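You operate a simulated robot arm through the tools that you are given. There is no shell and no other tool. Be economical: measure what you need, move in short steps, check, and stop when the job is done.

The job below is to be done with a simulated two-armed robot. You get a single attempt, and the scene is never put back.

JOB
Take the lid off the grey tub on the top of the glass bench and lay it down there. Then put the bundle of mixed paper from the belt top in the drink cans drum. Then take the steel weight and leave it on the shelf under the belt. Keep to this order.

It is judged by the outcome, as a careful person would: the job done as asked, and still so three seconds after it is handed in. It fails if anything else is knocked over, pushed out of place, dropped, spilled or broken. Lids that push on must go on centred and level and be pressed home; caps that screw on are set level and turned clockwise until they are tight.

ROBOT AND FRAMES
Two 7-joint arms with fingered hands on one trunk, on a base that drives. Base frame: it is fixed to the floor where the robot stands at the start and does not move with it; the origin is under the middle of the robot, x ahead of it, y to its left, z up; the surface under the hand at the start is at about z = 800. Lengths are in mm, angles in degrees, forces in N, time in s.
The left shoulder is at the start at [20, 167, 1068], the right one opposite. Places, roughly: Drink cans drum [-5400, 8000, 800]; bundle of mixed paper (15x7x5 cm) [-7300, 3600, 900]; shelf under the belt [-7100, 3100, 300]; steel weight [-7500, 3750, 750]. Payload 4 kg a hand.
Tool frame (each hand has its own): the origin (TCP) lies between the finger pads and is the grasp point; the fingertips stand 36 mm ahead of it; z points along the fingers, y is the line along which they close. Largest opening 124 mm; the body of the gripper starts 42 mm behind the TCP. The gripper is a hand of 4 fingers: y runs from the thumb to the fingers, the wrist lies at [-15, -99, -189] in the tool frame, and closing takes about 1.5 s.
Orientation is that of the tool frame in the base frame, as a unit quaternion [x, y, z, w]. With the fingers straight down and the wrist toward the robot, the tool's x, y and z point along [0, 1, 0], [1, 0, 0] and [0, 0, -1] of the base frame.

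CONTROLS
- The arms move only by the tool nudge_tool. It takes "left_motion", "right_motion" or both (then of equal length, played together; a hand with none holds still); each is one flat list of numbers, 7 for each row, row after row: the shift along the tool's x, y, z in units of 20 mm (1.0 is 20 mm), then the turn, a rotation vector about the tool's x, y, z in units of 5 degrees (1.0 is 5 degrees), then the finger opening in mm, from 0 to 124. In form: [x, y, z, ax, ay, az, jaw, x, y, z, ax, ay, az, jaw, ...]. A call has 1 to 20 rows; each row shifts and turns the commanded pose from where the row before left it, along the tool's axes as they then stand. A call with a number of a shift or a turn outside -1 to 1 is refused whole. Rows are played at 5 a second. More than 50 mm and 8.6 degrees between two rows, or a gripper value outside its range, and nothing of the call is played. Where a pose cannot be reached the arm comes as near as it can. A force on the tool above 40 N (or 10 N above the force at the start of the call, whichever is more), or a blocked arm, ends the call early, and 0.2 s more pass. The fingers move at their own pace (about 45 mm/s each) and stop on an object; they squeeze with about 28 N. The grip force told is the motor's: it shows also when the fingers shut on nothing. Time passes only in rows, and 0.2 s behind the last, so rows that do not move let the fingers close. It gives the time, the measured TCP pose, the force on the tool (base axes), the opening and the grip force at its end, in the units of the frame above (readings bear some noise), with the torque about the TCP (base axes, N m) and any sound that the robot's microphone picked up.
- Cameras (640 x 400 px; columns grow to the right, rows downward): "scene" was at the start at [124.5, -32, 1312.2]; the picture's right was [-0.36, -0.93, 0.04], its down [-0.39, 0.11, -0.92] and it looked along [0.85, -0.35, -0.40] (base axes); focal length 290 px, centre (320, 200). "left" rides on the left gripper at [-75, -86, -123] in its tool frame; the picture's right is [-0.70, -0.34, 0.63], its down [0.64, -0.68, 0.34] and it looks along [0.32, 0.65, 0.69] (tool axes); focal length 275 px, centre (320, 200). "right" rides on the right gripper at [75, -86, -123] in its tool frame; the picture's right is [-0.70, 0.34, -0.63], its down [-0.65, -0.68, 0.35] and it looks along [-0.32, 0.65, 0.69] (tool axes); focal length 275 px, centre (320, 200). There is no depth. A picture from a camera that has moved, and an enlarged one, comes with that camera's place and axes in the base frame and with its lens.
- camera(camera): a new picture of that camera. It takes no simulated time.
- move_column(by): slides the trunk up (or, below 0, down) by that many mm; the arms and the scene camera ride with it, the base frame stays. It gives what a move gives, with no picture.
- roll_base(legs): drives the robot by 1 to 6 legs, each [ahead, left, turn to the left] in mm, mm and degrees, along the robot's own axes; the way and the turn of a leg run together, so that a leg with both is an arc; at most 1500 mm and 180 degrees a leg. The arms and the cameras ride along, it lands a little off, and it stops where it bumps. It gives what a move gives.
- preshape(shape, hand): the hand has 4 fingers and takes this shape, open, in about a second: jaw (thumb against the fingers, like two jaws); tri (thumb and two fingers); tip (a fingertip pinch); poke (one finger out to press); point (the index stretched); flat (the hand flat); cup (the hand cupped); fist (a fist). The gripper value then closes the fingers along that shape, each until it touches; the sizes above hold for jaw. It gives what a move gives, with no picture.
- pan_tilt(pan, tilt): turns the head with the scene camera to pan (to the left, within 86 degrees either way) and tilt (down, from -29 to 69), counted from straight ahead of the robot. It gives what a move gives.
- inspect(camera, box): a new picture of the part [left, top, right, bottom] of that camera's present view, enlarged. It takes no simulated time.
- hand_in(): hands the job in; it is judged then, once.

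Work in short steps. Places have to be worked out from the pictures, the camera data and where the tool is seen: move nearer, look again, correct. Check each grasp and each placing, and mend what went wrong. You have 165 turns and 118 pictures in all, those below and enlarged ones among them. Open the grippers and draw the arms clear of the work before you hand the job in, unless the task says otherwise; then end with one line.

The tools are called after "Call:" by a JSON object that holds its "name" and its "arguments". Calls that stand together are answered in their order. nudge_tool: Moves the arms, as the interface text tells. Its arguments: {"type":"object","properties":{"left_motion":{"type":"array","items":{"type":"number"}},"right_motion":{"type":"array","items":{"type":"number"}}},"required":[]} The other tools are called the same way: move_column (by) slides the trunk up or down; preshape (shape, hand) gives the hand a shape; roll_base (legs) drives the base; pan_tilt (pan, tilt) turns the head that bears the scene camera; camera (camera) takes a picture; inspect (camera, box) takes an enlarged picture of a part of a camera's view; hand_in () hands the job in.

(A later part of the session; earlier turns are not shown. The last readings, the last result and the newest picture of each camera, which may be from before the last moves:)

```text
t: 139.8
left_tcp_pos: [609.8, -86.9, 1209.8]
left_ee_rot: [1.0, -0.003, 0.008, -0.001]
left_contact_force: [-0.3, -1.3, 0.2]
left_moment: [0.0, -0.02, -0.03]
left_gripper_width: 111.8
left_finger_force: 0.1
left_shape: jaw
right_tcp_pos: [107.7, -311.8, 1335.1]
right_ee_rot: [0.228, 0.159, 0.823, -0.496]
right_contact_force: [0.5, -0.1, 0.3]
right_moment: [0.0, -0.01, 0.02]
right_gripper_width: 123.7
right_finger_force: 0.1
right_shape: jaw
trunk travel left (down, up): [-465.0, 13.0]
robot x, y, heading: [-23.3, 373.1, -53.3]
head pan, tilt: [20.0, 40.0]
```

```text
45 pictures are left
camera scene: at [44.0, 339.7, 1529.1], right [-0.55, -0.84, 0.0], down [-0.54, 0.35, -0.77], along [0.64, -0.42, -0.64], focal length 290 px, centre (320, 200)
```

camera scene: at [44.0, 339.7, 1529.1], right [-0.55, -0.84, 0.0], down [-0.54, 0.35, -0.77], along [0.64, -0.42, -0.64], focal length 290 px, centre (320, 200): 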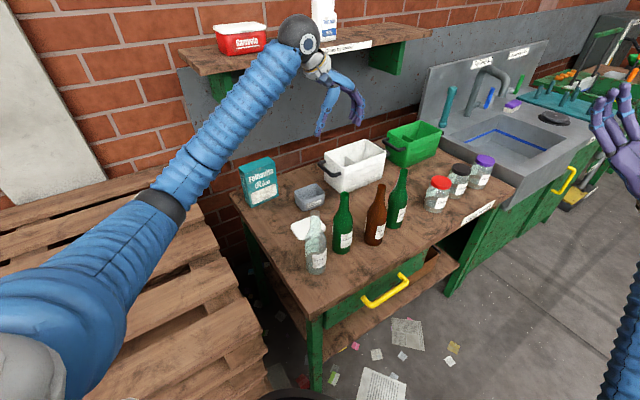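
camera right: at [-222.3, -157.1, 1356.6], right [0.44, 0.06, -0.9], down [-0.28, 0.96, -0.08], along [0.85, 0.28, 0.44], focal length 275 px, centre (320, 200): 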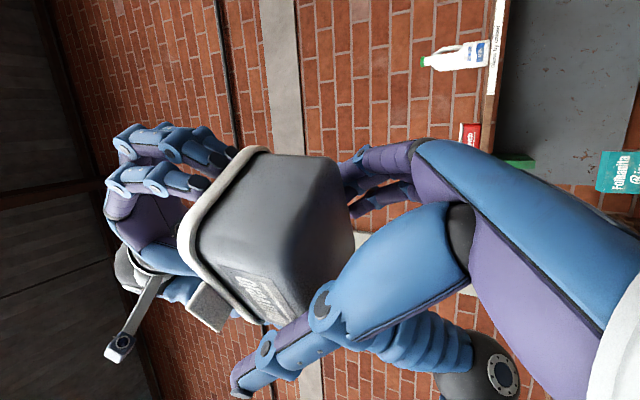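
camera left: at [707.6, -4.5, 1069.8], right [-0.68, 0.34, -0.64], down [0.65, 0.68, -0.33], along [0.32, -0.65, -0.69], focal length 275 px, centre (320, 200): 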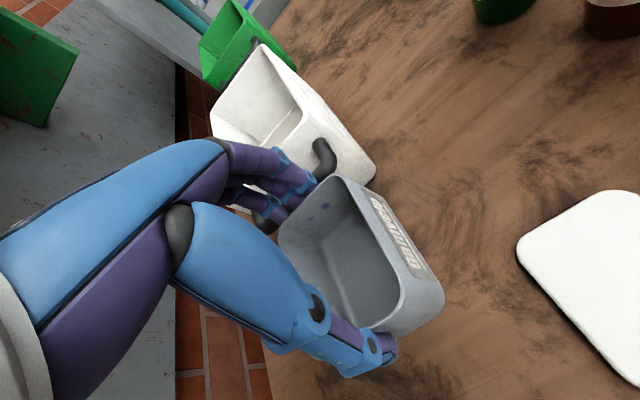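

Part one is done: tub open in its place, lid beside it. I back off, fold the right hand down and draw the left hand in.

Call:
{"name": "roll_base", "arguments": {"legs": [[-300, -400, 0]]}}

Call:
{"name": "nudge_tool", "arguments": {"right_motion": [0, 0, 0, 0, -1, 0, 124, 0, 0, 0, 0, -1, 0, 124, 0, 0, 0, 0, -1, 0, 124, 0, 0, 0, 0, -1, 0, 124, 0, 0, 0, 0, -1, 0, 124, 0, 0, 0, 0, -1, 0, 124, 0, 0, 0, 0, -1, 0, 124, 0, 0, 0, 0, -1, 0, 124, 0, 0, 0, 0, -1, 0, 124, 0, 0, 0, 0, -1, 0, 124, 0, 0, 0, 0, -1, 0, 124, 0, 0, 0, 0, -1, 0, 124, 0, 0, 0, 0, -1, 0, 124, 0, 0, 0, 0, -1, 0, 124, 0, 0, 0, 0, -1, 0, 124, 0, 0, 0, 0, -1, 0, 124, 0, 0, 0, 0, -1, 0, 124, 0, 0, 0, 0, -1, 0, 124, 0, 0, 0, 0, -1, 0, 124, 0, 0, 0, 0, -1, 0, 124], "left_motion": [0, 0, 0, 0, 0, -0.9, 124, 0, 0, 0, 0, 0, -0.9, 124, 0, 0, 0, 0, 0, -0.9, 124, 0, 0, 0, 0, 0, -0.9, 124, 0, 0, 0, 0, 0, -0.9, 124, 0, 0, 0, 0, 0, -0.9, 124, 0, 0, 0, 0, 0, -0.9, 124, 0, 0, 0, 0, 0, -0.9, 124, 0, -1, 0, 0, 0, 0, 124, 0, -1, 0, 0, 0, 0, 124, 0, -1, 0, 0, 0, 0, 124, 0, -1, 0, 0, 0, 0, 124, 0, -1, 0, 0, 0, 0, 124, 0, 0, 0, 0, 0, 0, 124, 0, 0, 0, 0, 0, 0, 124, 0, 0, 0, 0, 0, 0, 124, 0, 0, 0, 0, 0, 0, 124, 0, 0, 0, 0, 0, 0, 124, 0, 0, 0, 0, 0, 0, 124, 0, 0, 0, 0, 0, 0, 124]}}

Call:
{"name": "nudge_tool", "arguments": {"right_motion": [0, 0, 0, 0, -1, 0, 124, 0, 0, 0, 0, -1, 0, 124, 0, 0, 0, 0, -1, 0, 124, 0, 0, 0, 0, -1, 0, 124, 0, 0, 0, 0, -1, 0, 124, 0, 0, 0, 0, -1, 0, 124, 0, 0, 0, 0, -1, 0, 124, 0, 0, 0, 0, -1, 0, 124, 0, 0, 0, 0, -1, 0, 124, 0, 0, 0, 0, 0, 0, 124]}}

Call:
{"name": "roll_base", "arguments": {"legs": [[0, 0, -153]]}}

Call:
{"name": "pan_tilt", "arguments": {"pan": 0, "tilt": 15}}

Call:
{"name": "camera", "arguments": {"camera": "scene"}}

```text
t: 142.7
left_tcp_pos: [110.1, -90.8, 1210.3]
left_ee_rot: [1.0, -0.006, 0.009, 0.0]
left_contact_force: [-0.2, 0.7, 0.1]
left_moment: [0.02, 0.0, -0.01]
left_gripper_width: 111.7
left_finger_force: 0.2
left_shape: jaw
right_tcp_pos: [-392.1, -314.9, 1333.8]
right_ee_rot: [0.229, 0.159, 0.823, -0.495]
right_contact_force: [-0.9, -0.4, -0.7]
right_moment: [0.01, 0.05, 0.02]
right_gripper_width: 124.0
right_finger_force: 0.0
right_shape: jaw
trunk travel left (down, up): [-465.0, 13.0]
robot x, y, heading: [-521.4, 380.0, -53.6]
head pan, tilt: [20.0, 40.0]
```

```text
t: 146.9
left_tcp_pos: [53.1, -10.1, 1209.8]
left_ee_rot: [0.953, 0.304, 0.007, 0.001]
left_contact_force: [-0.5, 0.7, -0.7]
left_moment: [0.01, 0.03, 0.02]
left_gripper_width: 123.6
left_finger_force: 0.0
left_shape: jaw
right_tcp_pos: [-392.4, -313.0, 1335.3]
right_ee_rot: [0.778, 0.482, 0.353, -0.196]
right_contact_force: [0.6, -0.4, -0.2]
right_moment: [-0.04, -0.01, 0.01]
right_gripper_width: 123.9
right_finger_force: 0.0
right_shape: jaw
trunk travel left (down, up): [-465.0, 13.0]
robot x, y, heading: [-521.0, 374.9, -53.6]
head pan, tilt: [20.0, 40.0]
```

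```text
t: 149.1
left_tcp_pos: [53.7, -9.8, 1209.9]
left_ee_rot: [0.953, 0.304, 0.009, 0.001]
left_contact_force: [-0.3, -0.1, -0.9]
left_moment: [0.0, 0.0, -0.01]
left_gripper_width: 123.7
left_finger_force: 0.1
left_shape: jaw
right_tcp_pos: [-392.2, -313.8, 1334.5]
right_ee_rot: [0.854, 0.52, 0.029, 0.003]
right_contact_force: [-0.6, -0.5, 0.3]
right_moment: [0.0, 0.01, 0.02]
right_gripper_width: 123.3
right_finger_force: 0.1
right_shape: jaw
trunk travel left (down, up): [-465.0, 13.0]
robot x, y, heading: [-521.5, 377.4, -53.7]
head pan, tilt: [20.0, 40.0]
```

```text
t: 155.8
left_tcp_pos: [-1204.5, 467.3, 1209.5]
left_ee_rot: [-0.517, 0.856, -0.001, -0.009]
left_contact_force: [0.3, 0.4, 0.0]
left_moment: [0.0, 0.01, 0.0]
left_gripper_width: 123.8
left_finger_force: 0.0
left_shape: jaw
right_tcp_pos: [-944.3, 937.9, 1334.6]
right_ee_rot: [-0.704, 0.71, -0.004, -0.029]
right_contact_force: [0.4, -0.3, -0.6]
right_moment: [0.0, -0.01, -0.01]
right_gripper_width: 123.6
right_finger_force: 0.1
right_shape: jaw
trunk travel left (down, up): [-465.0, 13.0]
robot x, y, heading: [-514.2, 373.5, 153.2]
head pan, tilt: [20.0, 40.0]
```

```text
t: 156.7
left_tcp_pos: [-1204.2, 466.0, 1210.5]
left_ee_rot: [-0.518, 0.856, 0.001, -0.009]
left_contact_force: [-0.2, 0.5, -0.6]
left_moment: [0.01, -0.01, -0.02]
left_gripper_width: 123.8
left_finger_force: 0.1
left_shape: jaw
right_tcp_pos: [-944.5, 937.0, 1334.0]
right_ee_rot: [-0.703, 0.71, -0.005, -0.029]
right_contact_force: [0.4, -0.1, -0.7]
right_moment: [0.03, 0.0, 0.02]
right_gripper_width: 123.5
right_finger_force: 0.2
right_shape: jaw
trunk travel left (down, up): [-465.0, 13.0]
robot x, y, heading: [-518.4, 378.2, 153.5]
head pan, tilt: [0.0, 15.0]
```

```text
44 pictures are left
camera scene: at [-593.8, 415.7, 1568.5], right [0.45, 0.89, 0.0], down [0.23, -0.12, -0.97], along [-0.86, 0.43, -0.26], focal length 290 px, centre (320, 200)
```

scene: 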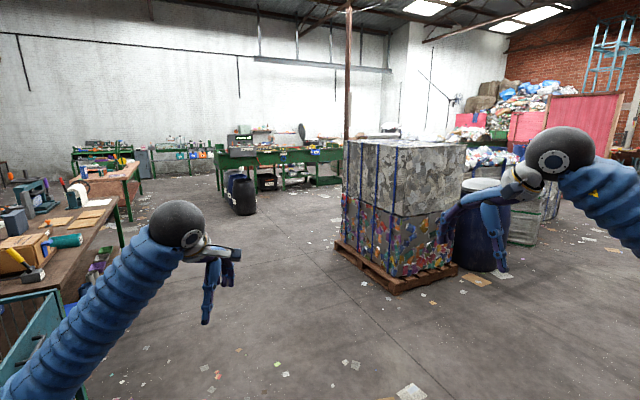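

The belt is the green bench by the white wall. The can bale's pallet blocks the direct line, so I go around its left side.

Call:
{"name": "roll_base", "arguments": {"legs": [[0, 0, 7.5], [1500, 0, 0], [1500, 0, 0], [1200, 0, 0]]}}

Call:
{"name": "move_column", "arguments": {"by": -150}}

Call:
{"name": "roll_base", "arguments": {"legs": [[0, 0, -15]]}}

Call:
{"name": "camera", "arguments": {"camera": "scene"}}

```text
t: 170.3
left_tcp_pos: [-3809.4, 1431.6, 1209.8]
left_ee_rot: [-0.522, 0.853, 0.005, -0.005]
left_contact_force: [0.8, -0.1, 0.8]
left_moment: [-0.01, -0.02, 0.01]
left_gripper_width: 123.6
left_finger_force: 0.0
left_shape: jaw
right_tcp_pos: [-3557.2, 1896.5, 1341.8]
right_ee_rot: [0.712, -0.702, 0.0, 0.026]
right_contact_force: [0.0, -0.2, 0.0]
right_moment: [0.01, 0.03, 0.01]
right_gripper_width: 124.0
right_finger_force: 0.0
right_shape: jaw
trunk travel left (down, up): [-465.0, 13.0]
robot x, y, heading: [-3121.8, 1366.5, 153.9]
head pan, tilt: [0.0, 15.0]
stopped in leg 3: the robot was blocked; the commanded pose is now the measured one
```

```text
t: 172.1
left_tcp_pos: [-3801.0, 1437.4, 1059.0]
left_ee_rot: [-0.514, 0.858, 0.005, -0.004]
left_contact_force: [0.4, -1.3, 0.8]
left_moment: [0.07, 0.0, -0.04]
left_gripper_width: 123.6
left_finger_force: 0.1
left_shape: jaw
right_tcp_pos: [-3539.8, 1898.7, 1190.3]
right_ee_rot: [-0.704, 0.71, 0.0, -0.025]
right_contact_force: [0.4, -1.0, -0.7]
right_moment: [0.0, 0.02, 0.03]
right_gripper_width: 123.7
right_finger_force: 0.0
right_shape: jaw
trunk travel left (down, up): [-315.0, 163.0]
robot x, y, heading: [-3114.5, 1358.9, 152.6]
head pan, tilt: [0.0, 15.0]
```

```text
t: 172.8
left_tcp_pos: [-3801.1, 1437.5, 1060.7]
left_ee_rot: [-0.512, 0.859, 0.005, -0.006]
left_contact_force: [0.0, -0.2, -0.1]
left_moment: [0.01, -0.01, -0.05]
left_gripper_width: 123.9
left_finger_force: 0.0
left_shape: jaw
right_tcp_pos: [-3540.6, 1897.1, 1191.1]
right_ee_rot: [-0.705, 0.709, -0.001, -0.026]
right_contact_force: [-0.1, 0.0, 0.9]
right_moment: [-0.02, -0.01, -0.01]
right_gripper_width: 123.8
right_finger_force: 0.0
right_shape: jaw
trunk travel left (down, up): [-315.0, 163.0]
robot x, y, heading: [-3116.8, 1355.3, 152.5]
head pan, tilt: [0.0, 15.0]
stopped in leg 1: the robot was blocked; the commanded pose is now the measured one
```

```text
43 pictures are left
camera scene: at [-3218.3, 1387.6, 1410.4], right [0.46, 0.89, 0.01], down [0.29, -0.13, -0.95], along [-0.84, 0.44, -0.32], focal length 290 px, centre (320, 200)
```

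scene: 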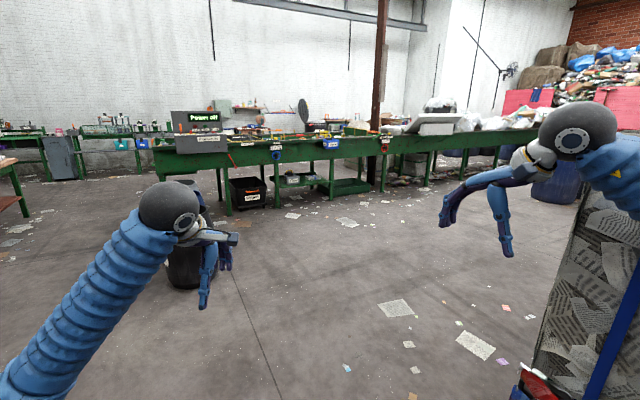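

The robot bumped at its right side against the bale. I step away to the left and look at it.

Call:
{"name": "roll_base", "arguments": {"legs": [[-100, 300, 0]]}}

Call:
{"name": "pan_tilt", "arguments": {"pan": -60, "tilt": 30}}

Call:
{"name": "camera", "arguments": {"camera": "scene"}}

```text
t: 174.9
left_tcp_pos: [-3850.7, 1141.0, 1060.6]
left_ee_rot: [-0.511, 0.86, -0.001, -0.008]
left_contact_force: [-0.7, -1.1, -0.4]
left_moment: [0.0, -0.03, 0.01]
left_gripper_width: 123.9
left_finger_force: 0.1
left_shape: jaw
right_tcp_pos: [-3585.6, 1603.2, 1182.1]
right_ee_rot: [-0.703, 0.711, -0.006, -0.03]
right_contact_force: [-0.1, -1.2, 0.5]
right_moment: [0.02, 0.0, 0.0]
right_gripper_width: 123.7
right_finger_force: 0.1
right_shape: jaw
trunk travel left (down, up): [-315.0, 163.0]
robot x, y, heading: [-3165.8, 1042.9, 152.5]
head pan, tilt: [0.0, 15.0]
```

```text
t: 176.2
left_tcp_pos: [-3849.1, 1142.6, 1059.1]
left_ee_rot: [-0.51, 0.86, -0.001, -0.008]
left_contact_force: [0.3, 0.8, -0.1]
left_moment: [0.0, 0.0, -0.01]
left_gripper_width: 123.6
left_finger_force: 0.1
left_shape: jaw
right_tcp_pos: [-3586.5, 1603.4, 1182.9]
right_ee_rot: [-0.704, 0.71, -0.006, -0.031]
right_contact_force: [-0.6, -0.1, 0.3]
right_moment: [-0.02, 0.0, -0.04]
right_gripper_width: 123.7
right_finger_force: 0.0
right_shape: jaw
trunk travel left (down, up): [-315.0, 163.0]
robot x, y, heading: [-3164.9, 1040.7, 152.3]
head pan, tilt: [-60.0, 30.0]
```

```text
42 pictures are left
camera scene: at [-3186.2, 1141.3, 1388.6], right [1.0, 0.05, 0.06], down [0.07, -0.53, -0.85], along [-0.01, 0.85, -0.53], focal length 290 px, centre (320, 200)
```

scene: 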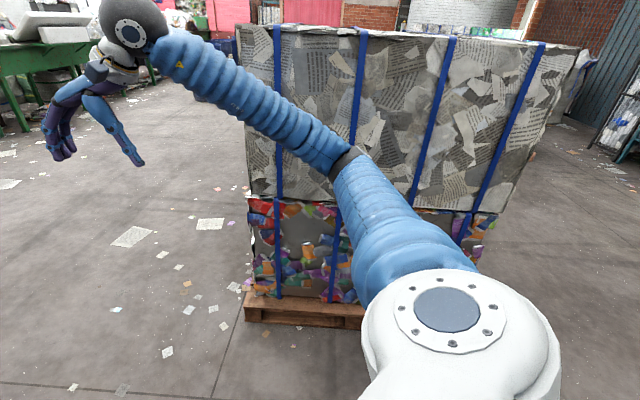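

The bale stands as before (pallet front at y ≈ 2097). I face −x, drive on past it, then sidestep toward the belt section.

Call:
{"name": "roll_base", "arguments": {"legs": [[0, 0, 27.5], [1350, 0, 0], [0, -1200, 0], [0, -1050, 0]]}}

Call:
{"name": "pan_tilt", "arguments": {"pan": 0, "tilt": 15}}

Call:
{"name": "camera", "arguments": {"camera": "scene"}}

```text
t: 195.1
left_tcp_pos: [-5156.0, 3111.8, 1061.1]
left_ee_rot: [-0.699, 0.716, -0.004, -0.009]
left_contact_force: [0.3, 0.5, -0.1]
left_moment: [-0.03, -0.01, -0.01]
left_gripper_width: 123.8
left_finger_force: 0.0
left_shape: jaw
right_tcp_pos: [-5132.9, 3643.4, 1181.0]
right_ee_rot: [0.85, -0.526, 0.013, 0.029]
right_contact_force: [-0.7, -0.4, -0.4]
right_moment: [-0.02, 0.02, 0.0]
right_gripper_width: 123.6
right_finger_force: 0.0
right_shape: jaw
trunk travel left (down, up): [-315.0, 163.0]
robot x, y, heading: [-4501.1, 3333.2, 179.5]
head pan, tilt: [-60.0, 30.0]
```

```text
t: 196.4
left_tcp_pos: [-5157.0, 3112.6, 1058.5]
left_ee_rot: [-0.699, 0.715, -0.003, -0.009]
left_contact_force: [-0.5, -0.4, -0.5]
left_moment: [0.04, 0.02, 0.0]
left_gripper_width: 123.4
left_finger_force: 0.1
left_shape: jaw
right_tcp_pos: [-5132.8, 3643.0, 1182.1]
right_ee_rot: [0.85, -0.525, 0.012, 0.029]
right_contact_force: [0.4, 0.3, -0.1]
right_moment: [-0.03, 0.03, 0.0]
right_gripper_width: 123.9
right_finger_force: 0.1
right_shape: jaw
trunk travel left (down, up): [-315.0, 163.0]
robot x, y, heading: [-4502.2, 3337.5, 179.4]
head pan, tilt: [0.0, 15.0]
```

```text
41 pictures are left
camera scene: at [-4616.2, 3334.9, 1409.6], right [0.01, 1.0, 0.0], down [0.32, 0.0, -0.95], along [-0.95, 0.01, -0.32], focal length 290 px, centre (320, 200)
```

scene: 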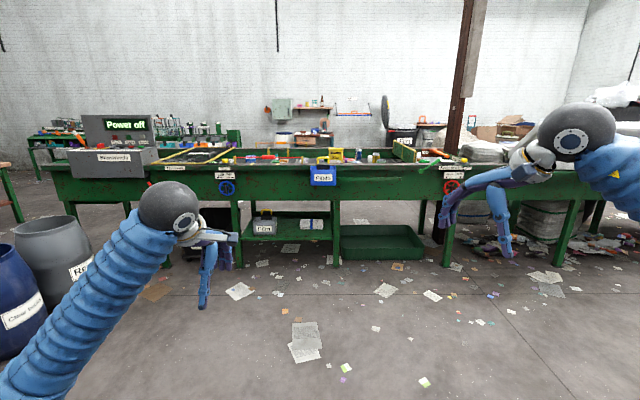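

The belt is straight ahead, its front at x ≈ -6920, with the shelf under it. I drive nearer and look at the belt top.

Call:
{"name": "roll_base", "arguments": {"legs": [[1400, 0, 0.6]]}}

Call:
{"name": "pan_tilt", "arguments": {"pan": 0, "tilt": 25}}

Call:
{"name": "camera", "arguments": {"camera": "scene"}}

Call:
{"name": "inspect", "arguments": {"camera": "scene", "box": [260, 110, 460, 235]}}

```text
t: 203.3
left_tcp_pos: [-6531.0, 3153.6, 1060.4]
left_ee_rot: [-0.689, 0.724, -0.003, -0.008]
left_contact_force: [-0.6, -0.5, -0.3]
left_moment: [-0.01, -0.04, 0.0]
left_gripper_width: 123.6
left_finger_force: 0.0
left_shape: jaw
right_tcp_pos: [-6495.3, 3682.7, 1182.4]
right_ee_rot: [0.844, -0.536, 0.012, 0.029]
right_contact_force: [-0.3, 0.5, 0.3]
right_moment: [0.01, -0.02, -0.01]
right_gripper_width: 123.8
right_finger_force: 0.1
right_shape: jaw
trunk travel left (down, up): [-315.0, 163.0]
robot x, y, heading: [-5871.4, 3361.5, 178.5]
head pan, tilt: [0.0, 15.0]
```

```text
t: 204.0
left_tcp_pos: [-6530.5, 3153.2, 1059.9]
left_ee_rot: [-0.69, 0.724, -0.003, -0.008]
left_contact_force: [0.3, -0.2, 0.3]
left_moment: [0.01, 0.02, 0.0]
left_gripper_width: 123.8
left_finger_force: 0.1
left_shape: jaw
right_tcp_pos: [-6495.4, 3682.8, 1181.0]
right_ee_rot: [0.844, -0.536, 0.013, 0.028]
right_contact_force: [0.7, 0.5, 0.3]
right_moment: [-0.02, 0.0, 0.0]
right_gripper_width: 123.8
right_finger_force: 0.1
right_shape: jaw
trunk travel left (down, up): [-315.0, 163.0]
robot x, y, heading: [-5871.0, 3359.4, 178.3]
head pan, tilt: [0.0, 25.0]
```

```text
40 pictures are left
camera scene: at [-5983.0, 3362.6, 1393.6], right [0.03, 1.0, 0.0], down [0.48, -0.01, -0.88], along [-0.88, 0.03, -0.48], focal length 290 px, centre (320, 200)
```

scene: 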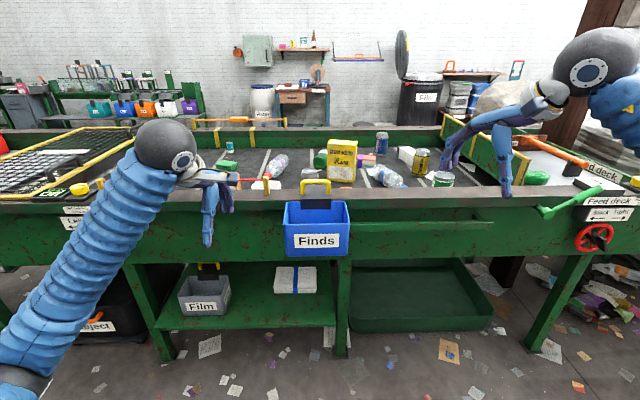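

```text
3.20 times, centred on (360, 172) of scene
camera zoom: at [-5983.0, 3362.6, 1393.6], right [0.03, 1.0, 0.0], down [0.48, -0.01, -0.88], along [-0.88, 0.03, -0.48], focal length 929 px, centre (192, 288)
```

zoom: 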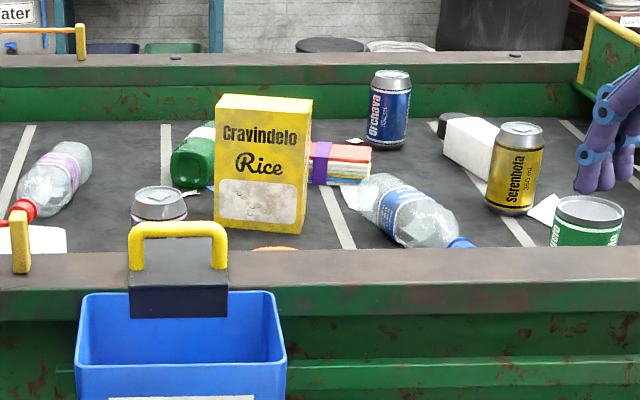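

The bundle (coloured stack with purple band) lies behind the yellow rice box, near (-7265, 3620). I raise the trunk and drive up to the belt for a top view and to find the weight.

Call:
{"name": "move_column", "arguments": {"by": 120}}

Call:
{"name": "roll_base", "arguments": {"legs": [[550, 0, 1.5]]}}

Call:
{"name": "pan_tilt", "arguments": {"pan": -15, "tilt": 38}}

Call:
{"name": "camera", "arguments": {"camera": "scene"}}

Call:
{"name": "camera", "arguments": {"camera": "right"}}

```text
t: 205.5
left_tcp_pos: [-6531.6, 3153.3, 1177.7]
left_ee_rot: [-0.689, 0.725, -0.002, -0.008]
left_contact_force: [0.1, 0.4, -0.1]
left_moment: [0.03, -0.01, -0.03]
left_gripper_width: 123.8
left_finger_force: 0.0
left_shape: jaw
right_tcp_pos: [-6494.7, 3683.2, 1301.4]
right_ee_rot: [0.844, -0.536, 0.014, 0.028]
right_contact_force: [-0.2, 0.2, 0.4]
right_moment: [0.04, 0.01, 0.03]
right_gripper_width: 123.7
right_finger_force: 0.0
right_shape: jaw
trunk travel left (down, up): [-435.0, 43.0]
robot x, y, heading: [-5874.4, 3361.2, 178.3]
head pan, tilt: [0.0, 25.0]
```

```text
t: 208.7
left_tcp_pos: [-7048.9, 3127.4, 1193.3]
left_ee_rot: [0.711, -0.703, 0.0, 0.019]
left_contact_force: [-0.5, -0.2, 0.3]
left_moment: [0.03, -0.02, 0.02]
left_gripper_width: 123.8
left_finger_force: 0.1
left_shape: jaw
right_tcp_pos: [-7041.6, 3659.7, 1309.2]
right_ee_rot: [0.859, -0.511, 0.009, 0.036]
right_contact_force: [-0.1, -0.9, -0.8]
right_moment: [0.02, -0.05, 0.02]
right_gripper_width: 123.7
right_finger_force: 0.1
right_shape: jaw
trunk travel left (down, up): [-435.0, 43.0]
robot x, y, heading: [-6421.0, 3362.8, -178.2]
head pan, tilt: [0.0, 25.0]
```

```text
t: 209.5
left_tcp_pos: [-7049.7, 3126.4, 1192.7]
left_ee_rot: [0.712, -0.702, 0.001, 0.018]
left_contact_force: [0.1, 0.5, 0.3]
left_moment: [0.03, 0.06, -0.01]
left_gripper_width: 123.7
left_finger_force: 0.0
left_shape: jaw
right_tcp_pos: [-7044.7, 3660.6, 1307.1]
right_ee_rot: [0.86, -0.51, 0.011, 0.036]
right_contact_force: [0.6, -0.4, -0.3]
right_moment: [-0.02, 0.02, 0.02]
right_gripper_width: 123.7
right_finger_force: 0.1
right_shape: jaw
trunk travel left (down, up): [-435.0, 43.0]
robot x, y, heading: [-6416.3, 3362.2, -178.7]
head pan, tilt: [-15.0, 38.0]
```

```text
38 pictures are left
camera scene: at [-6477.4, 3397.8, 1503.1], right [0.23, 0.97, -0.01], down [0.59, -0.15, -0.79], along [-0.77, 0.17, -0.61], focal length 290 px, centre (320, 200)
```

scene: 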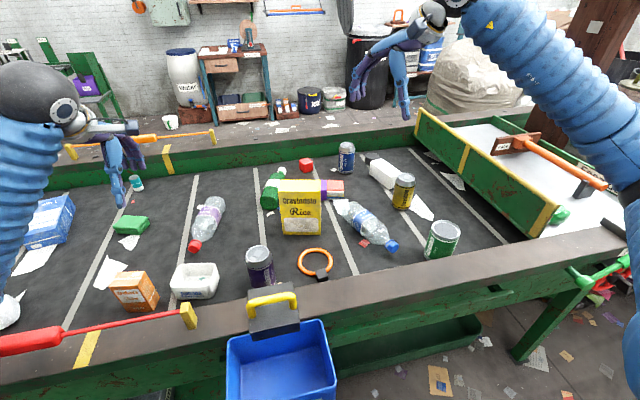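

```text
37 pictures are left
camera right: at [-6931.4, 3644.6, 1429.0], right [-0.62, 0.49, 0.61], down [0.28, 0.86, -0.41], along [-0.73, -0.08, -0.67], focal length 275 px, centre (320, 200)
```

right: 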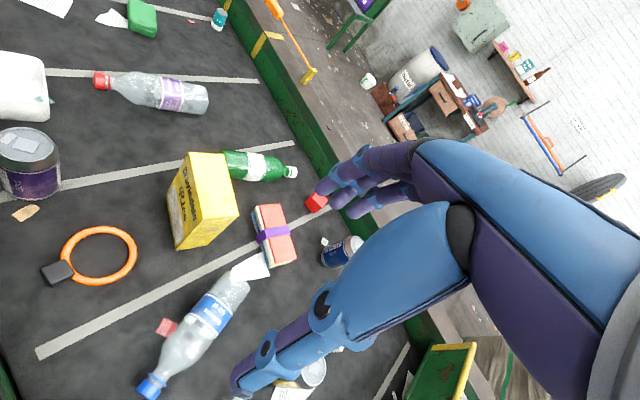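

Bundle seen from the right camera: centre ≈(-7315, 3614), long axis ≈71° (mostly along y). I sidestep right by 200 mm so that the forearm clears the rice box.

Call:
{"name": "roll_base", "arguments": {"legs": [[0, -200, -1]]}}

```text
t: 210.4
left_tcp_pos: [-7057.5, 3122.3, 1189.4]
left_ee_rot: [0.724, -0.689, 0.006, 0.021]
left_contact_force: [-1.1, -0.3, 0.1]
left_moment: [0.0, -0.05, 0.03]
left_gripper_width: 123.7
left_finger_force: 0.1
left_shape: jaw
right_tcp_pos: [-7059.6, 3670.5, 1303.8]
right_ee_rot: [0.863, -0.504, 0.012, 0.031]
right_contact_force: [-0.1, -0.1, 0.3]
right_moment: [-0.04, -0.06, -0.01]
right_gripper_width: 123.8
right_finger_force: 0.0
right_shape: jaw
trunk travel left (down, up): [-435.0, 43.0]
robot x, y, heading: [-6422.6, 3393.5, -177.7]
head pan, tilt: [-15.0, 38.0]
stopped in leg 1: the robot was blocked; the commanded pose is now the measured one
```

Something blocks the sidestep. I look to the right at the elbow.

Call:
{"name": "pan_tilt", "arguments": {"pan": -70, "tilt": 35}}

Call:
{"name": "camera", "arguments": {"camera": "scene"}}

Call:
{"name": "pan_tilt", "arguments": {"pan": 10, "tilt": 65}}

Call:
{"name": "camera", "arguments": {"camera": "scene"}}

```text
t: 211.6
left_tcp_pos: [-7054.7, 3122.7, 1191.9]
left_ee_rot: [0.722, -0.691, 0.003, 0.021]
left_contact_force: [0.6, 0.0, -0.4]
left_moment: [-0.03, 0.02, 0.01]
left_gripper_width: 123.8
left_finger_force: 0.1
left_shape: jaw
right_tcp_pos: [-7053.3, 3669.3, 1308.2]
right_ee_rot: [0.862, -0.507, 0.009, 0.031]
right_contact_force: [-0.3, 0.4, -0.8]
right_moment: [-0.03, 0.01, -0.03]
right_gripper_width: 123.9
right_finger_force: 0.1
right_shape: jaw
trunk travel left (down, up): [-435.0, 43.0]
robot x, y, heading: [-6423.0, 3391.4, -177.7]
head pan, tilt: [-70.0, 35.0]
```

```text
36 pictures are left
camera scene: at [-6435.1, 3472.5, 1507.0], right [0.92, 0.38, 0.0], down [0.22, -0.53, -0.82], along [-0.31, 0.76, -0.57], focal length 290 px, centre (320, 200)
```

scene: 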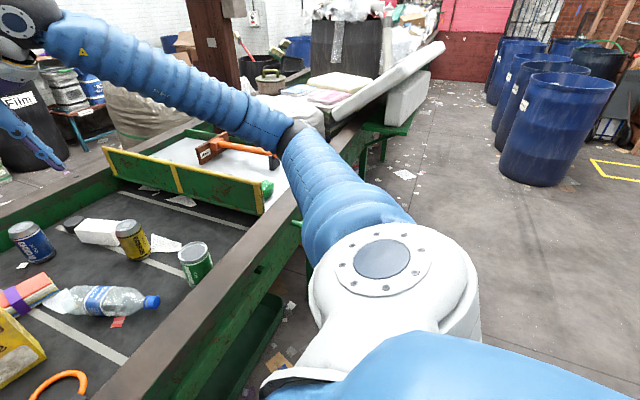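

```text
t: 213.1
left_tcp_pos: [-7056.2, 3122.9, 1192.8]
left_ee_rot: [0.722, -0.692, 0.002, 0.02]
left_contact_force: [0.0, -0.1, 0.8]
left_moment: [-0.02, 0.0, -0.03]
left_gripper_width: 123.9
left_finger_force: 0.0
left_shape: jaw
right_tcp_pos: [-7055.5, 3668.6, 1308.3]
right_ee_rot: [0.862, -0.506, 0.009, 0.032]
right_contact_force: [-0.5, -0.3, 0.4]
right_moment: [0.0, 0.0, 0.0]
right_gripper_width: 124.0
right_finger_force: 0.0
right_shape: jaw
trunk travel left (down, up): [-435.0, 43.0]
robot x, y, heading: [-6422.7, 3390.2, -177.6]
head pan, tilt: [10.0, 65.0]
```

```text
35 pictures are left
camera scene: at [-6461.2, 3377.9, 1467.3], right [-0.21, 0.98, 0.0], down [0.88, 0.19, -0.43], along [-0.42, -0.09, -0.91], focal length 290 px, centre (320, 200)
```

scene: 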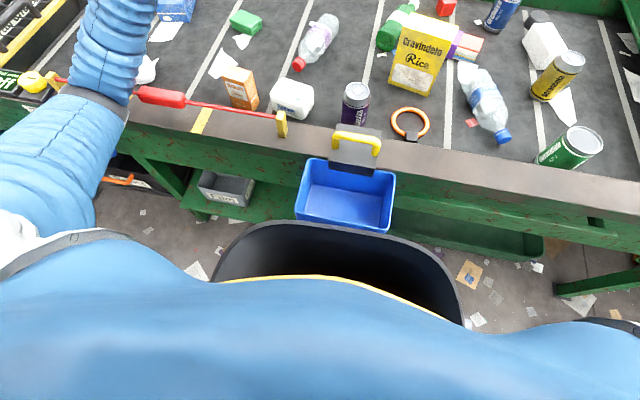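

The right elbow seems to have come against the feed deck; the reach is fine from here, so I step back left a little and turn the right hand to the bundle's orientation.

Call:
{"name": "roll_base", "arguments": {"legs": [[0, 45, 0]]}}

Call:
{"name": "nudge_tool", "arguments": {"right_motion": [0, 0, 0, 0, 0, 0.97, 124, 0, 0, 0, 0, 0, 0.97, 124, 0, 0, 0, 0, 0, 0.97, 124, 0, 0, 0, 0, 0, 0.97, 124, 0, 0, 0, 0, 0, 0.97, 124, 0, 0, 0, 0, 0, 0.97, 124, 0, 0, 0, 0, 0, 0.97, 124, 0, 0, 0, 0, 0, 0.97, 124, 0, 0, 0, 0, 0, 0.97, 124, 0, 0, 0, 0, 0, 0.97, 124, 0, 1, 0, 0, 0, 0, 124, 0, 1, 0, 0, 0, 0, 124, 0, 1, 0, 0, 0, 0, 124, 0, 1, 0, 0, 0, 0, 124, 0, 1, 0, 0, 0, 0, 124, 0, 1, 0, 0, 0, 0, 124, 0, 0, 0, 0, 0, 0, 124]}}

Call:
{"name": "camera", "arguments": {"camera": "right"}}

```text
t: 214.0
left_tcp_pos: [-7061.6, 3086.3, 1195.5]
left_ee_rot: [0.72, -0.694, 0.004, 0.023]
left_contact_force: [0.7, 0.0, -0.5]
left_moment: [0.01, 0.03, 0.01]
left_gripper_width: 124.0
left_finger_force: 0.0
left_shape: jaw
right_tcp_pos: [-7058.1, 3631.9, 1305.2]
right_ee_rot: [0.861, -0.507, 0.012, 0.033]
right_contact_force: [-0.5, -0.4, 0.2]
right_moment: [0.05, 0.04, 0.0]
right_gripper_width: 123.6
right_finger_force: 0.0
right_shape: jaw
trunk travel left (down, up): [-435.0, 43.0]
robot x, y, heading: [-6422.5, 3348.0, -178.0]
head pan, tilt: [10.0, 65.0]
```

```text
t: 217.6
left_tcp_pos: [-7061.1, 3085.8, 1194.3]
left_ee_rot: [0.719, -0.694, 0.003, 0.023]
left_contact_force: [-0.3, -1.2, -0.1]
left_moment: [0.01, 0.0, 0.0]
left_gripper_width: 124.2
left_finger_force: 0.0
left_shape: jaw
right_tcp_pos: [-7172.8, 3672.5, 1303.7]
right_ee_rot: [-0.577, 0.816, -0.024, -0.025]
right_contact_force: [-0.6, -1.0, -0.6]
right_moment: [0.01, -0.03, 0.0]
right_gripper_width: 123.6
right_finger_force: 0.1
right_shape: jaw
trunk travel left (down, up): [-435.0, 43.0]
robot x, y, heading: [-6415.4, 3346.6, -178.0]
head pan, tilt: [10.0, 65.0]
```

```text
34 pictures are left
camera right: at [-7115.2, 3581.6, 1431.3], right [-0.08, 0.81, 0.58], down [0.85, 0.36, -0.38], along [-0.52, 0.47, -0.72], focal length 275 px, centre (320, 200)
```

right: 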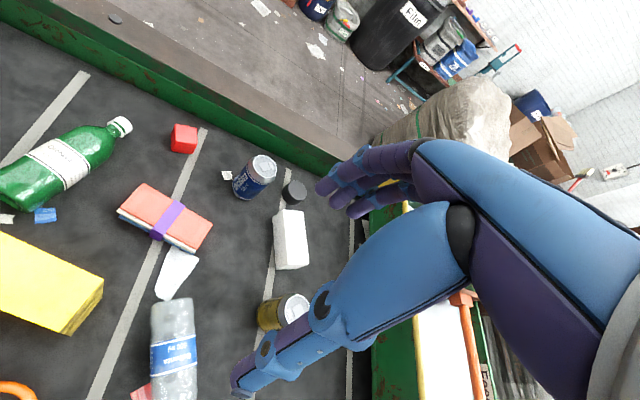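

Triangulating the two right views puts the bundle top at z ≈ 818 and (-7358, 3606); the small dark cylinder further right is probably the steel weight. My torso likely touched the hanging Finds bin, so I back up, shift right past it, then advance.

Call:
{"name": "roll_base", "arguments": {"legs": [[-70, 0, 0], [0, -370, 0], [150, 0, -2]]}}

Call:
{"name": "pan_tilt", "arguments": {"pan": 0, "tilt": 50}}

Call:
{"name": "camera", "arguments": {"camera": "scene"}}

```text
t: 221.3
left_tcp_pos: [-7058.7, 3451.6, 1181.1]
left_ee_rot: [0.723, -0.69, 0.014, 0.018]
left_contact_force: [-0.4, 0.8, -0.7]
left_moment: [0.0, 0.0, -0.04]
left_gripper_width: 123.7
left_finger_force: 0.0
left_shape: jaw
right_tcp_pos: [-7175.2, 4042.3, 1305.6]
right_ee_rot: [-0.578, 0.815, -0.023, -0.028]
right_contact_force: [-0.3, 0.0, -0.2]
right_moment: [-0.02, -0.02, -0.01]
right_gripper_width: 123.9
right_finger_force: 0.0
right_shape: jaw
trunk travel left (down, up): [-435.0, 43.0]
robot x, y, heading: [-6428.0, 3714.1, -177.6]
head pan, tilt: [10.0, 65.0]
stopped in leg 3: the robot was blocked; the commanded pose is now the measured one
```

```text
t: 222.0
left_tcp_pos: [-7057.5, 3451.8, 1182.0]
left_ee_rot: [0.723, -0.691, 0.014, 0.018]
left_contact_force: [1.0, 0.2, -0.6]
left_moment: [-0.01, -0.03, -0.02]
left_gripper_width: 123.7
left_finger_force: 0.0
left_shape: jaw
right_tcp_pos: [-7172.2, 4042.2, 1308.1]
right_ee_rot: [-0.577, 0.816, -0.023, -0.027]
right_contact_force: [-1.4, -0.1, 0.5]
right_moment: [0.01, 0.0, 0.0]
right_gripper_width: 123.9
right_finger_force: 0.1
right_shape: jaw
trunk travel left (down, up): [-435.0, 43.0]
robot x, y, heading: [-6428.5, 3714.2, -177.7]
head pan, tilt: [0.0, 50.0]
```

```text
33 pictures are left
camera scene: at [-6481.6, 3720.9, 1485.8], right [-0.04, 1.0, -0.01], down [0.76, 0.03, -0.65], along [-0.65, -0.03, -0.76], focal length 290 px, centre (320, 200)
```

scene: 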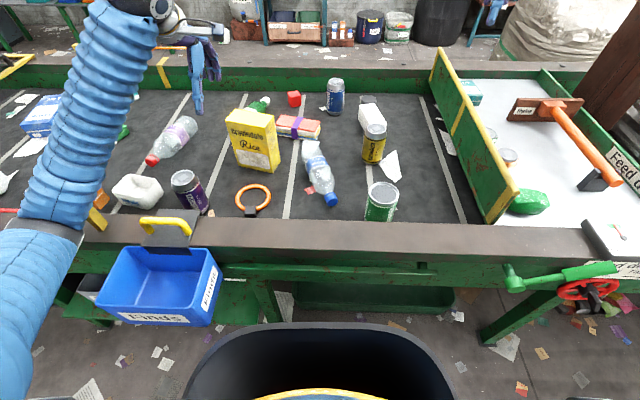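

The base front stops at x ≈ -6428, so reach matters: standing at y ≈ 3450 puts the bundle within the right hand's range. I shift left and lower the trunk for maximum reach.

Call:
{"name": "roll_base", "arguments": {"legs": [[-40, 0, 0], [0, 265, 0], [35, 0, 0]]}}

Call:
{"name": "move_column", "arguments": {"by": -130}}

Call:
{"name": "camera", "arguments": {"camera": "right"}}

```text
t: 224.9
left_tcp_pos: [-7052.3, 3184.2, 1175.2]
left_ee_rot: [0.723, -0.691, 0.015, 0.013]
left_contact_force: [0.8, 0.3, 0.0]
left_moment: [0.01, -0.03, 0.02]
left_gripper_width: 123.7
left_finger_force: 0.0
left_shape: jaw
right_tcp_pos: [-7167.4, 3774.8, 1303.3]
right_ee_rot: [-0.577, 0.816, -0.024, -0.022]
right_contact_force: [-1.2, 0.3, -0.7]
right_moment: [-0.01, -0.02, 0.01]
right_gripper_width: 123.9
right_finger_force: 0.1
right_shape: jaw
trunk travel left (down, up): [-435.0, 43.0]
robot x, y, heading: [-6413.3, 3453.2, -177.8]
head pan, tilt: [0.0, 50.0]
```

```text
t: 226.4
left_tcp_pos: [-6990.0, 3150.4, 1046.5]
left_ee_rot: [0.742, -0.67, 0.015, 0.018]
left_contact_force: [0.7, 0.5, -1.4]
left_moment: [-0.03, 0.06, 0.03]
left_gripper_width: 123.7
left_finger_force: 0.1
left_shape: jaw
right_tcp_pos: [-7133.2, 3739.9, 1185.9]
right_ee_rot: [-0.596, 0.802, -0.018, -0.032]
right_contact_force: [3.1, 3.6, 2.3]
right_moment: [-0.25, 0.26, -0.01]
right_gripper_width: 124.0
right_finger_force: 0.0
right_shape: jaw
trunk travel left (down, up): [-305.0, 173.0]
robot x, y, heading: [-6388.3, 3448.7, -174.8]
head pan, tilt: [0.0, 50.0]
heard: click
```

```text
32 pictures are left
camera right: at [-7069.4, 3651.3, 1313.6], right [-0.1, 0.8, 0.58], down [0.83, 0.4, -0.4], along [-0.55, 0.44, -0.71], focal length 275 px, centre (320, 200)
```

right: 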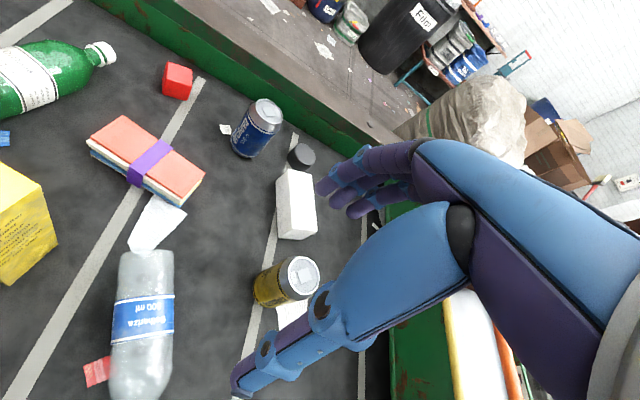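

A click and a small push: lowering touched something. I look at both sides before anything else.

Call:
{"name": "pan_tilt", "arguments": {"pan": -60, "tilt": 50}}

Call:
{"name": "camera", "arguments": {"camera": "scene"}}

Call:
{"name": "pan_tilt", "arguments": {"pan": 40, "tilt": 50}}

Call:
{"name": "camera", "arguments": {"camera": "scene"}}

```text
t: 227.7
left_tcp_pos: [-6997.3, 3114.3, 1050.6]
left_ee_rot: [0.75, -0.661, 0.013, 0.019]
left_contact_force: [-2.1, 0.8, -0.9]
left_moment: [-0.06, -0.13, 0.01]
left_gripper_width: 123.4
left_finger_force: 0.1
left_shape: jaw
right_tcp_pos: [-7162.7, 3690.4, 1170.0]
right_ee_rot: [-0.612, 0.79, -0.026, -0.021]
right_contact_force: [-1.3, -2.1, -4.3]
right_moment: [0.17, -0.06, -0.03]
right_gripper_width: 124.0
right_finger_force: 0.0
right_shape: jaw
trunk travel left (down, up): [-305.0, 173.0]
robot x, y, heading: [-6386.9, 3430.0, -173.0]
head pan, tilt: [-60.0, 50.0]
```

```text
31 pictures are left
camera scene: at [-6446.1, 3496.3, 1349.1], right [0.79, 0.6, 0.05], down [0.5, -0.61, -0.61], along [-0.34, 0.51, -0.79], focal length 290 px, centre (320, 200)
```

scene: 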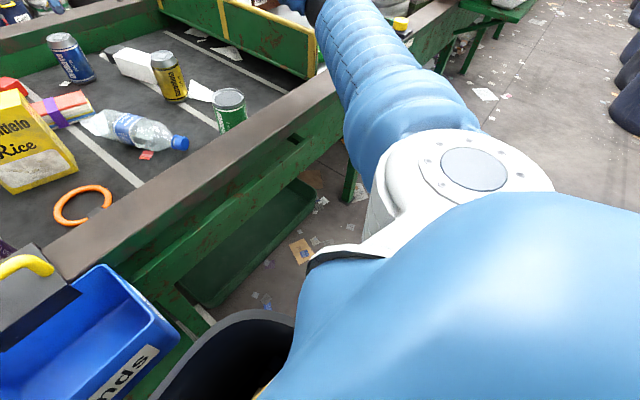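

```text
t: 229.5
left_tcp_pos: [-7002.1, 3122.2, 1056.3]
left_ee_rot: [0.749, -0.662, 0.012, 0.022]
left_contact_force: [-0.7, 1.5, -0.6]
left_moment: [-0.11, -0.07, -0.01]
left_gripper_width: 123.8
left_finger_force: 0.0
left_shape: jaw
right_tcp_pos: [-7165.3, 3696.6, 1168.9]
right_ee_rot: [-0.611, 0.791, -0.028, -0.022]
right_contact_force: [-1.4, -2.9, -4.6]
right_moment: [0.19, -0.12, -0.04]
right_gripper_width: 123.9
right_finger_force: 0.1
right_shape: jaw
trunk travel left (down, up): [-305.0, 173.0]
robot x, y, heading: [-6389.1, 3433.0, -173.0]
head pan, tilt: [40.0, 50.0]
```

```text
30 pictures are left
camera scene: at [-6454.1, 3387.3, 1349.3], right [-0.73, 0.68, -0.05], down [0.56, 0.56, -0.61], along [-0.39, -0.47, -0.79], focal length 290 px, centre (320, 200)
```

scene: 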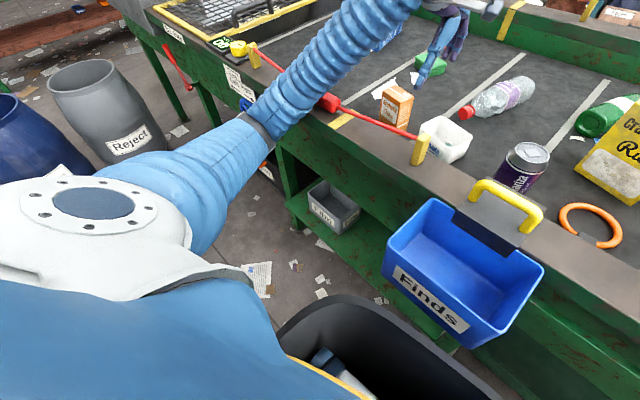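

The left forearm is lying on the belt's red cord. I raise the trunk again at once and check what the click did.

Call:
{"name": "move_column", "arguments": {"by": 130}}

Call:
{"name": "roll_base", "arguments": {"legs": [[-100, 0, -5]]}}

Call:
{"name": "pan_tilt", "arguments": {"pan": 25, "tilt": 40}}

Call:
{"name": "camera", "arguments": {"camera": "scene"}}

```text
t: 231.1
left_tcp_pos: [-7053.7, 3188.7, 1182.3]
left_ee_rot: [0.722, -0.692, 0.012, 0.016]
left_contact_force: [-0.5, 0.2, -0.9]
left_moment: [0.02, 0.0, 0.0]
left_gripper_width: 123.8
left_finger_force: 0.1
left_shape: jaw
right_tcp_pos: [-7164.6, 3779.4, 1304.0]
right_ee_rot: [-0.575, 0.817, -0.023, -0.024]
right_contact_force: [0.8, 0.4, -0.6]
right_moment: [0.0, 0.06, -0.01]
right_gripper_width: 124.0
right_finger_force: 0.1
right_shape: jaw
trunk travel left (down, up): [-435.0, 43.0]
robot x, y, heading: [-6416.0, 3453.5, -177.9]
head pan, tilt: [40.0, 50.0]
```

```text
t: 232.2
left_tcp_pos: [-6974.1, 3239.7, 1173.8]
left_ee_rot: [-0.692, 0.722, -0.015, -0.013]
left_contact_force: [-0.1, 0.7, -0.2]
left_moment: [-0.04, 0.04, 0.03]
left_gripper_width: 123.9
left_finger_force: 0.1
left_shape: jaw
right_tcp_pos: [-7038.4, 3838.0, 1302.6]
right_ee_rot: [-0.541, 0.841, -0.022, -0.023]
right_contact_force: [0.5, 0.2, 0.3]
right_moment: [-0.03, 0.03, -0.03]
right_gripper_width: 124.1
right_finger_force: 0.2
right_shape: jaw
trunk travel left (down, up): [-435.0, 43.0]
robot x, y, heading: [-6313.4, 3452.1, 177.4]
head pan, tilt: [40.0, 50.0]
```

```text
t: 233.0
left_tcp_pos: [-6976.5, 3236.6, 1173.1]
left_ee_rot: [-0.692, 0.722, -0.015, -0.011]
left_contact_force: [-0.3, -0.2, 0.2]
left_moment: [0.01, -0.05, -0.01]
left_gripper_width: 123.9
left_finger_force: 0.1
left_shape: jaw
right_tcp_pos: [-7039.0, 3836.7, 1301.2]
right_ee_rot: [-0.541, 0.841, -0.023, -0.022]
right_contact_force: [-0.9, -0.1, -0.8]
right_moment: [-0.03, 0.02, -0.01]
right_gripper_width: 124.1
right_finger_force: 0.1
right_shape: jaw
trunk travel left (down, up): [-435.0, 43.0]
robot x, y, heading: [-6309.8, 3454.8, 177.6]
head pan, tilt: [25.0, 40.0]
```

```text
29 pictures are left
camera scene: at [-6383.5, 3418.1, 1499.0], right [-0.38, 0.93, 0.0], down [0.6, 0.24, -0.76], along [-0.7, -0.29, -0.65], focal length 290 px, centre (320, 200)
```

scene: 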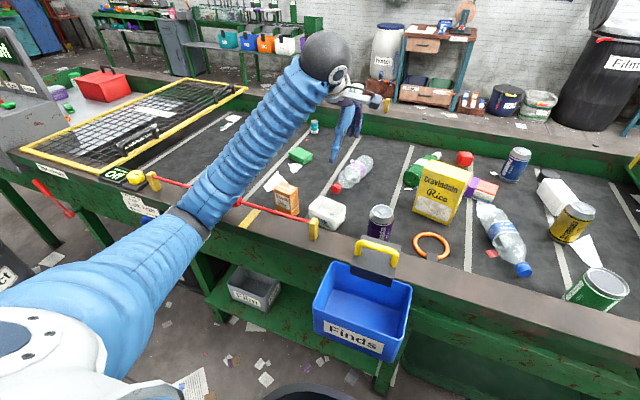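

Nothing on the belt moved. I raise the left arm well clear of the cord before continuing.

Call:
{"name": "nudge_tool", "arguments": {"left_motion": [0, 0, -1, 0, 0, 0, 124, 0, 0, -1, 0, 0, 0, 124, 0, 0, -1, 0, 0, 0, 124, 0, 0, -1, 0, 0, 0, 124, 0, 0, -1, 0, 0, 0, 124, 0, 0, -1, 0, 0, 0, 124, 0, 0, -1, 0, 0, 0, 124, 0, 0, -1, 0, 0, 0, 124, 0, 0, -1, 0, 0, 0, 124, 0, 0, -1, 0, 0, 0, 124, 0, 0, -1, 0, 0, 0, 124, 0, 0, -1, 0, 0, 0, 124, 0, 0, -1, 0, 0, 0, 124, 0, 0, -1, 0, 0, 0, 124, 0, 0, -1, 0, 0, 0, 124, 0, 0, 0, 0, 0, 0, 124], "right_motion": [0, 0, 0, 0, 0, 0, 124, 0, 0, 0, 0, 0, 0, 124, 0, 0, 0, 0, 0, 0, 124, 0, 0, 0, 0, 0, 0, 124, 0, 0, 0, 0, 0, 0, 124, 0, 0, 0, 0, 0, 0, 124, 0, 0, 0, 0, 0, 0, 124, 0, 0, 0, 0, 0, 0, 124, 0, 0, 0, 0, 0, 0, 124, 0, 0, 0, 0, 0, 0, 124, -0.8, 0.8, 0, 0, 0, 0, 124, -0.8, 0.8, 0, 0, 0, 0, 124, -0.8, 0.8, 0, 0, 0, 0, 124, -0.8, 0.8, 0, 0, 0, 0, 124, -0.8, 0.8, 0, 0, 0, 0, 124, 0, 0, 0, 0, 0, 0, 124]}}

Call:
{"name": "roll_base", "arguments": {"legs": [[100, 0, 2]]}}

```text
t: 236.4
left_tcp_pos: [-6974.8, 3248.8, 1471.9]
left_ee_rot: [-0.692, 0.722, -0.015, -0.012]
left_contact_force: [0.1, 0.0, -0.6]
left_moment: [0.0, -0.01, 0.02]
left_gripper_width: 123.6
left_finger_force: 0.1
left_shape: jaw
right_tcp_pos: [-7079.1, 3941.0, 1295.9]
right_ee_rot: [-0.541, 0.841, -0.021, -0.022]
right_contact_force: [0.4, 0.5, 0.2]
right_moment: [0.0, -0.01, 0.0]
right_gripper_width: 124.3
right_finger_force: 0.2
right_shape: jaw
trunk travel left (down, up): [-435.0, 43.0]
robot x, y, heading: [-6312.6, 3446.2, 177.4]
head pan, tilt: [25.0, 40.0]
```

```text
t: 237.5
left_tcp_pos: [-7067.7, 3230.2, 1470.4]
left_ee_rot: [-0.705, 0.709, -0.015, -0.011]
left_contact_force: [0.0, -1.0, 0.0]
left_moment: [-0.02, -0.04, 0.01]
left_gripper_width: 124.1
left_finger_force: 0.0
left_shape: jaw
right_tcp_pos: [-7194.5, 3916.4, 1294.3]
right_ee_rot: [-0.556, 0.831, -0.024, -0.021]
right_contact_force: [-0.7, -0.1, 0.1]
right_moment: [0.0, -0.02, -0.02]
right_gripper_width: 123.9
right_finger_force: 0.0
right_shape: jaw
trunk travel left (down, up): [-435.0, 43.0]
robot x, y, heading: [-6412.2, 3455.1, 179.1]
head pan, tilt: [25.0, 40.0]
```

I bring the right hand over the bundle at safe height and yaw it square to it.

Call:
{"name": "nudge_tool", "arguments": {"right_motion": [0.955, 0.055, 0.4, 0, 0, 0, 124, 0.955, 0.055, 0.4, 0, 0, 0, 124, 0.955, 0.055, 0.4, 0, 0, 0, 124, 0.955, 0.055, 0.4, 0, 0, 0, 124, 0.955, 0.055, 0.4, 0, 0, 0, 124, 0.955, 0.055, 0.4, 0, 0, 0, 124, 0.955, 0.055, 0.4, 0, 0, 0, 124, 0.955, 0.055, 0.4, 0, 0, 0, 124, 0.955, 0.055, 0.4, 0, 0, 0, 124, 0.955, 0.055, 0.4, 0, 0, 0, 124, 0.955, 0.055, 0.4, 0, 0, 0, 124, 0.955, 0.055, 0.4, 0, 0, 0, 124, 0.955, 0.055, 0.4, 0, 0, 0, 124, 0.955, 0.055, 0.4, 0, 0, 0, 124, 0.955, 0.055, 0.4, 0, 0, -0.6, 124, 0.955, 0.055, 0.4, 0, 0, -0.6, 124, 0.955, 0.055, 0.4, 0, 0, -0.5, 124, 0.955, 0.055, 0.4, 0, 0, 0, 124, 0, 0, 0, 0, 0, 0, 124]}}

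Call:
{"name": "camera", "arguments": {"camera": "right"}}

```text
t: 241.5
left_tcp_pos: [-7066.2, 3230.0, 1471.5]
left_ee_rot: [-0.704, 0.71, -0.016, -0.012]
left_contact_force: [0.4, -0.5, -0.1]
left_moment: [0.0, -0.03, 0.0]
left_gripper_width: 123.7
left_finger_force: 0.1
left_shape: jaw
right_tcp_pos: [-7337.9, 3597.0, 1174.0]
right_ee_rot: [-0.616, 0.787, -0.022, -0.024]
right_contact_force: [-0.8, -0.3, 0.5]
right_moment: [0.03, 0.01, -0.01]
right_gripper_width: 124.1
right_finger_force: 0.0
right_shape: jaw
trunk travel left (down, up): [-435.0, 43.0]
robot x, y, heading: [-6408.6, 3454.9, 179.1]
head pan, tilt: [25.0, 40.0]
```

```text
28 pictures are left
camera right: at [-7271.9, 3511.5, 1301.3], right [-0.15, 0.8, 0.59], down [0.81, 0.44, -0.38], along [-0.56, 0.42, -0.71], focal length 275 px, centre (320, 200)
```

right: 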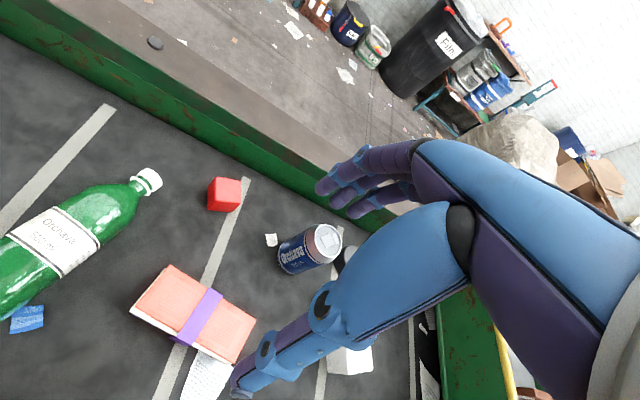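

The hand is above the bundle, yaw matched; I fix the 3.7° tilt and descend to just above it.

Call:
{"name": "nudge_tool", "arguments": {"right_motion": [-0.26, -0.25, 0, 0, -0.74, 0, 120, 0, 0, 1, 0, 0, 0, 120, 0, 0, 1, 0, 0, 0, 120, 0, 0, 1, 0, 0, 0, 120, 0, 0, 1, 0, 0, 0, 120, 0, 0, 1, 0, 0, 0, 120, 0, 0, 1, 0, 0, 0, 120, 0, 0, 1, 0, 0, 0, 120, 0, 0, 1, 0, 0, 0, 120, 0, 0, 1, 0, 0, 0, 120, 0, 0, 1, 0, 0, 0, 120, 0, 0, 0.8, 0, 0, 0, 120, 0, 0, 0, 0, 0, 0, 120]}}

Call:
{"name": "camera", "arguments": {"camera": "right"}}

```text
t: 244.3
left_tcp_pos: [-7065.1, 3229.3, 1471.4]
left_ee_rot: [-0.704, 0.71, -0.016, -0.012]
left_contact_force: [0.4, 0.4, -0.6]
left_moment: [-0.02, 0.03, 0.04]
left_gripper_width: 123.9
left_finger_force: 0.1
left_shape: jaw
right_tcp_pos: [-7332.3, 3598.9, 957.0]
right_ee_rot: [-0.615, 0.788, -0.001, 0.001]
right_contact_force: [0.3, 0.5, 0.2]
right_moment: [0.0, -0.02, -0.01]
right_gripper_width: 120.4
right_finger_force: 0.1
right_shape: jaw
trunk travel left (down, up): [-435.0, 43.0]
robot x, y, heading: [-6412.0, 3452.0, 179.4]
head pan, tilt: [25.0, 40.0]
```

```text
27 pictures are left
camera right: at [-7267.5, 3505.8, 1079.8], right [-0.16, 0.76, 0.63], down [0.82, 0.46, -0.34], along [-0.55, 0.46, -0.69], focal length 275 px, centre (320, 200)
```

right: 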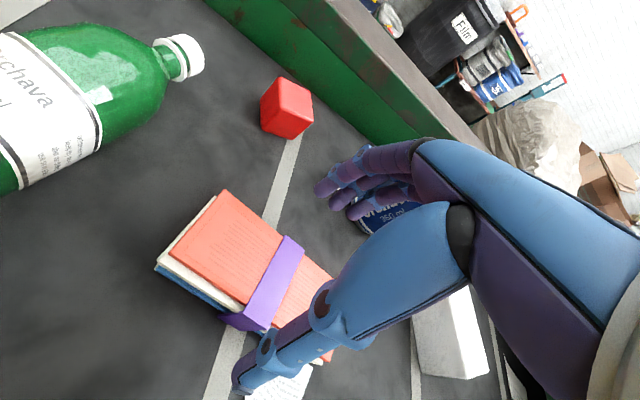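

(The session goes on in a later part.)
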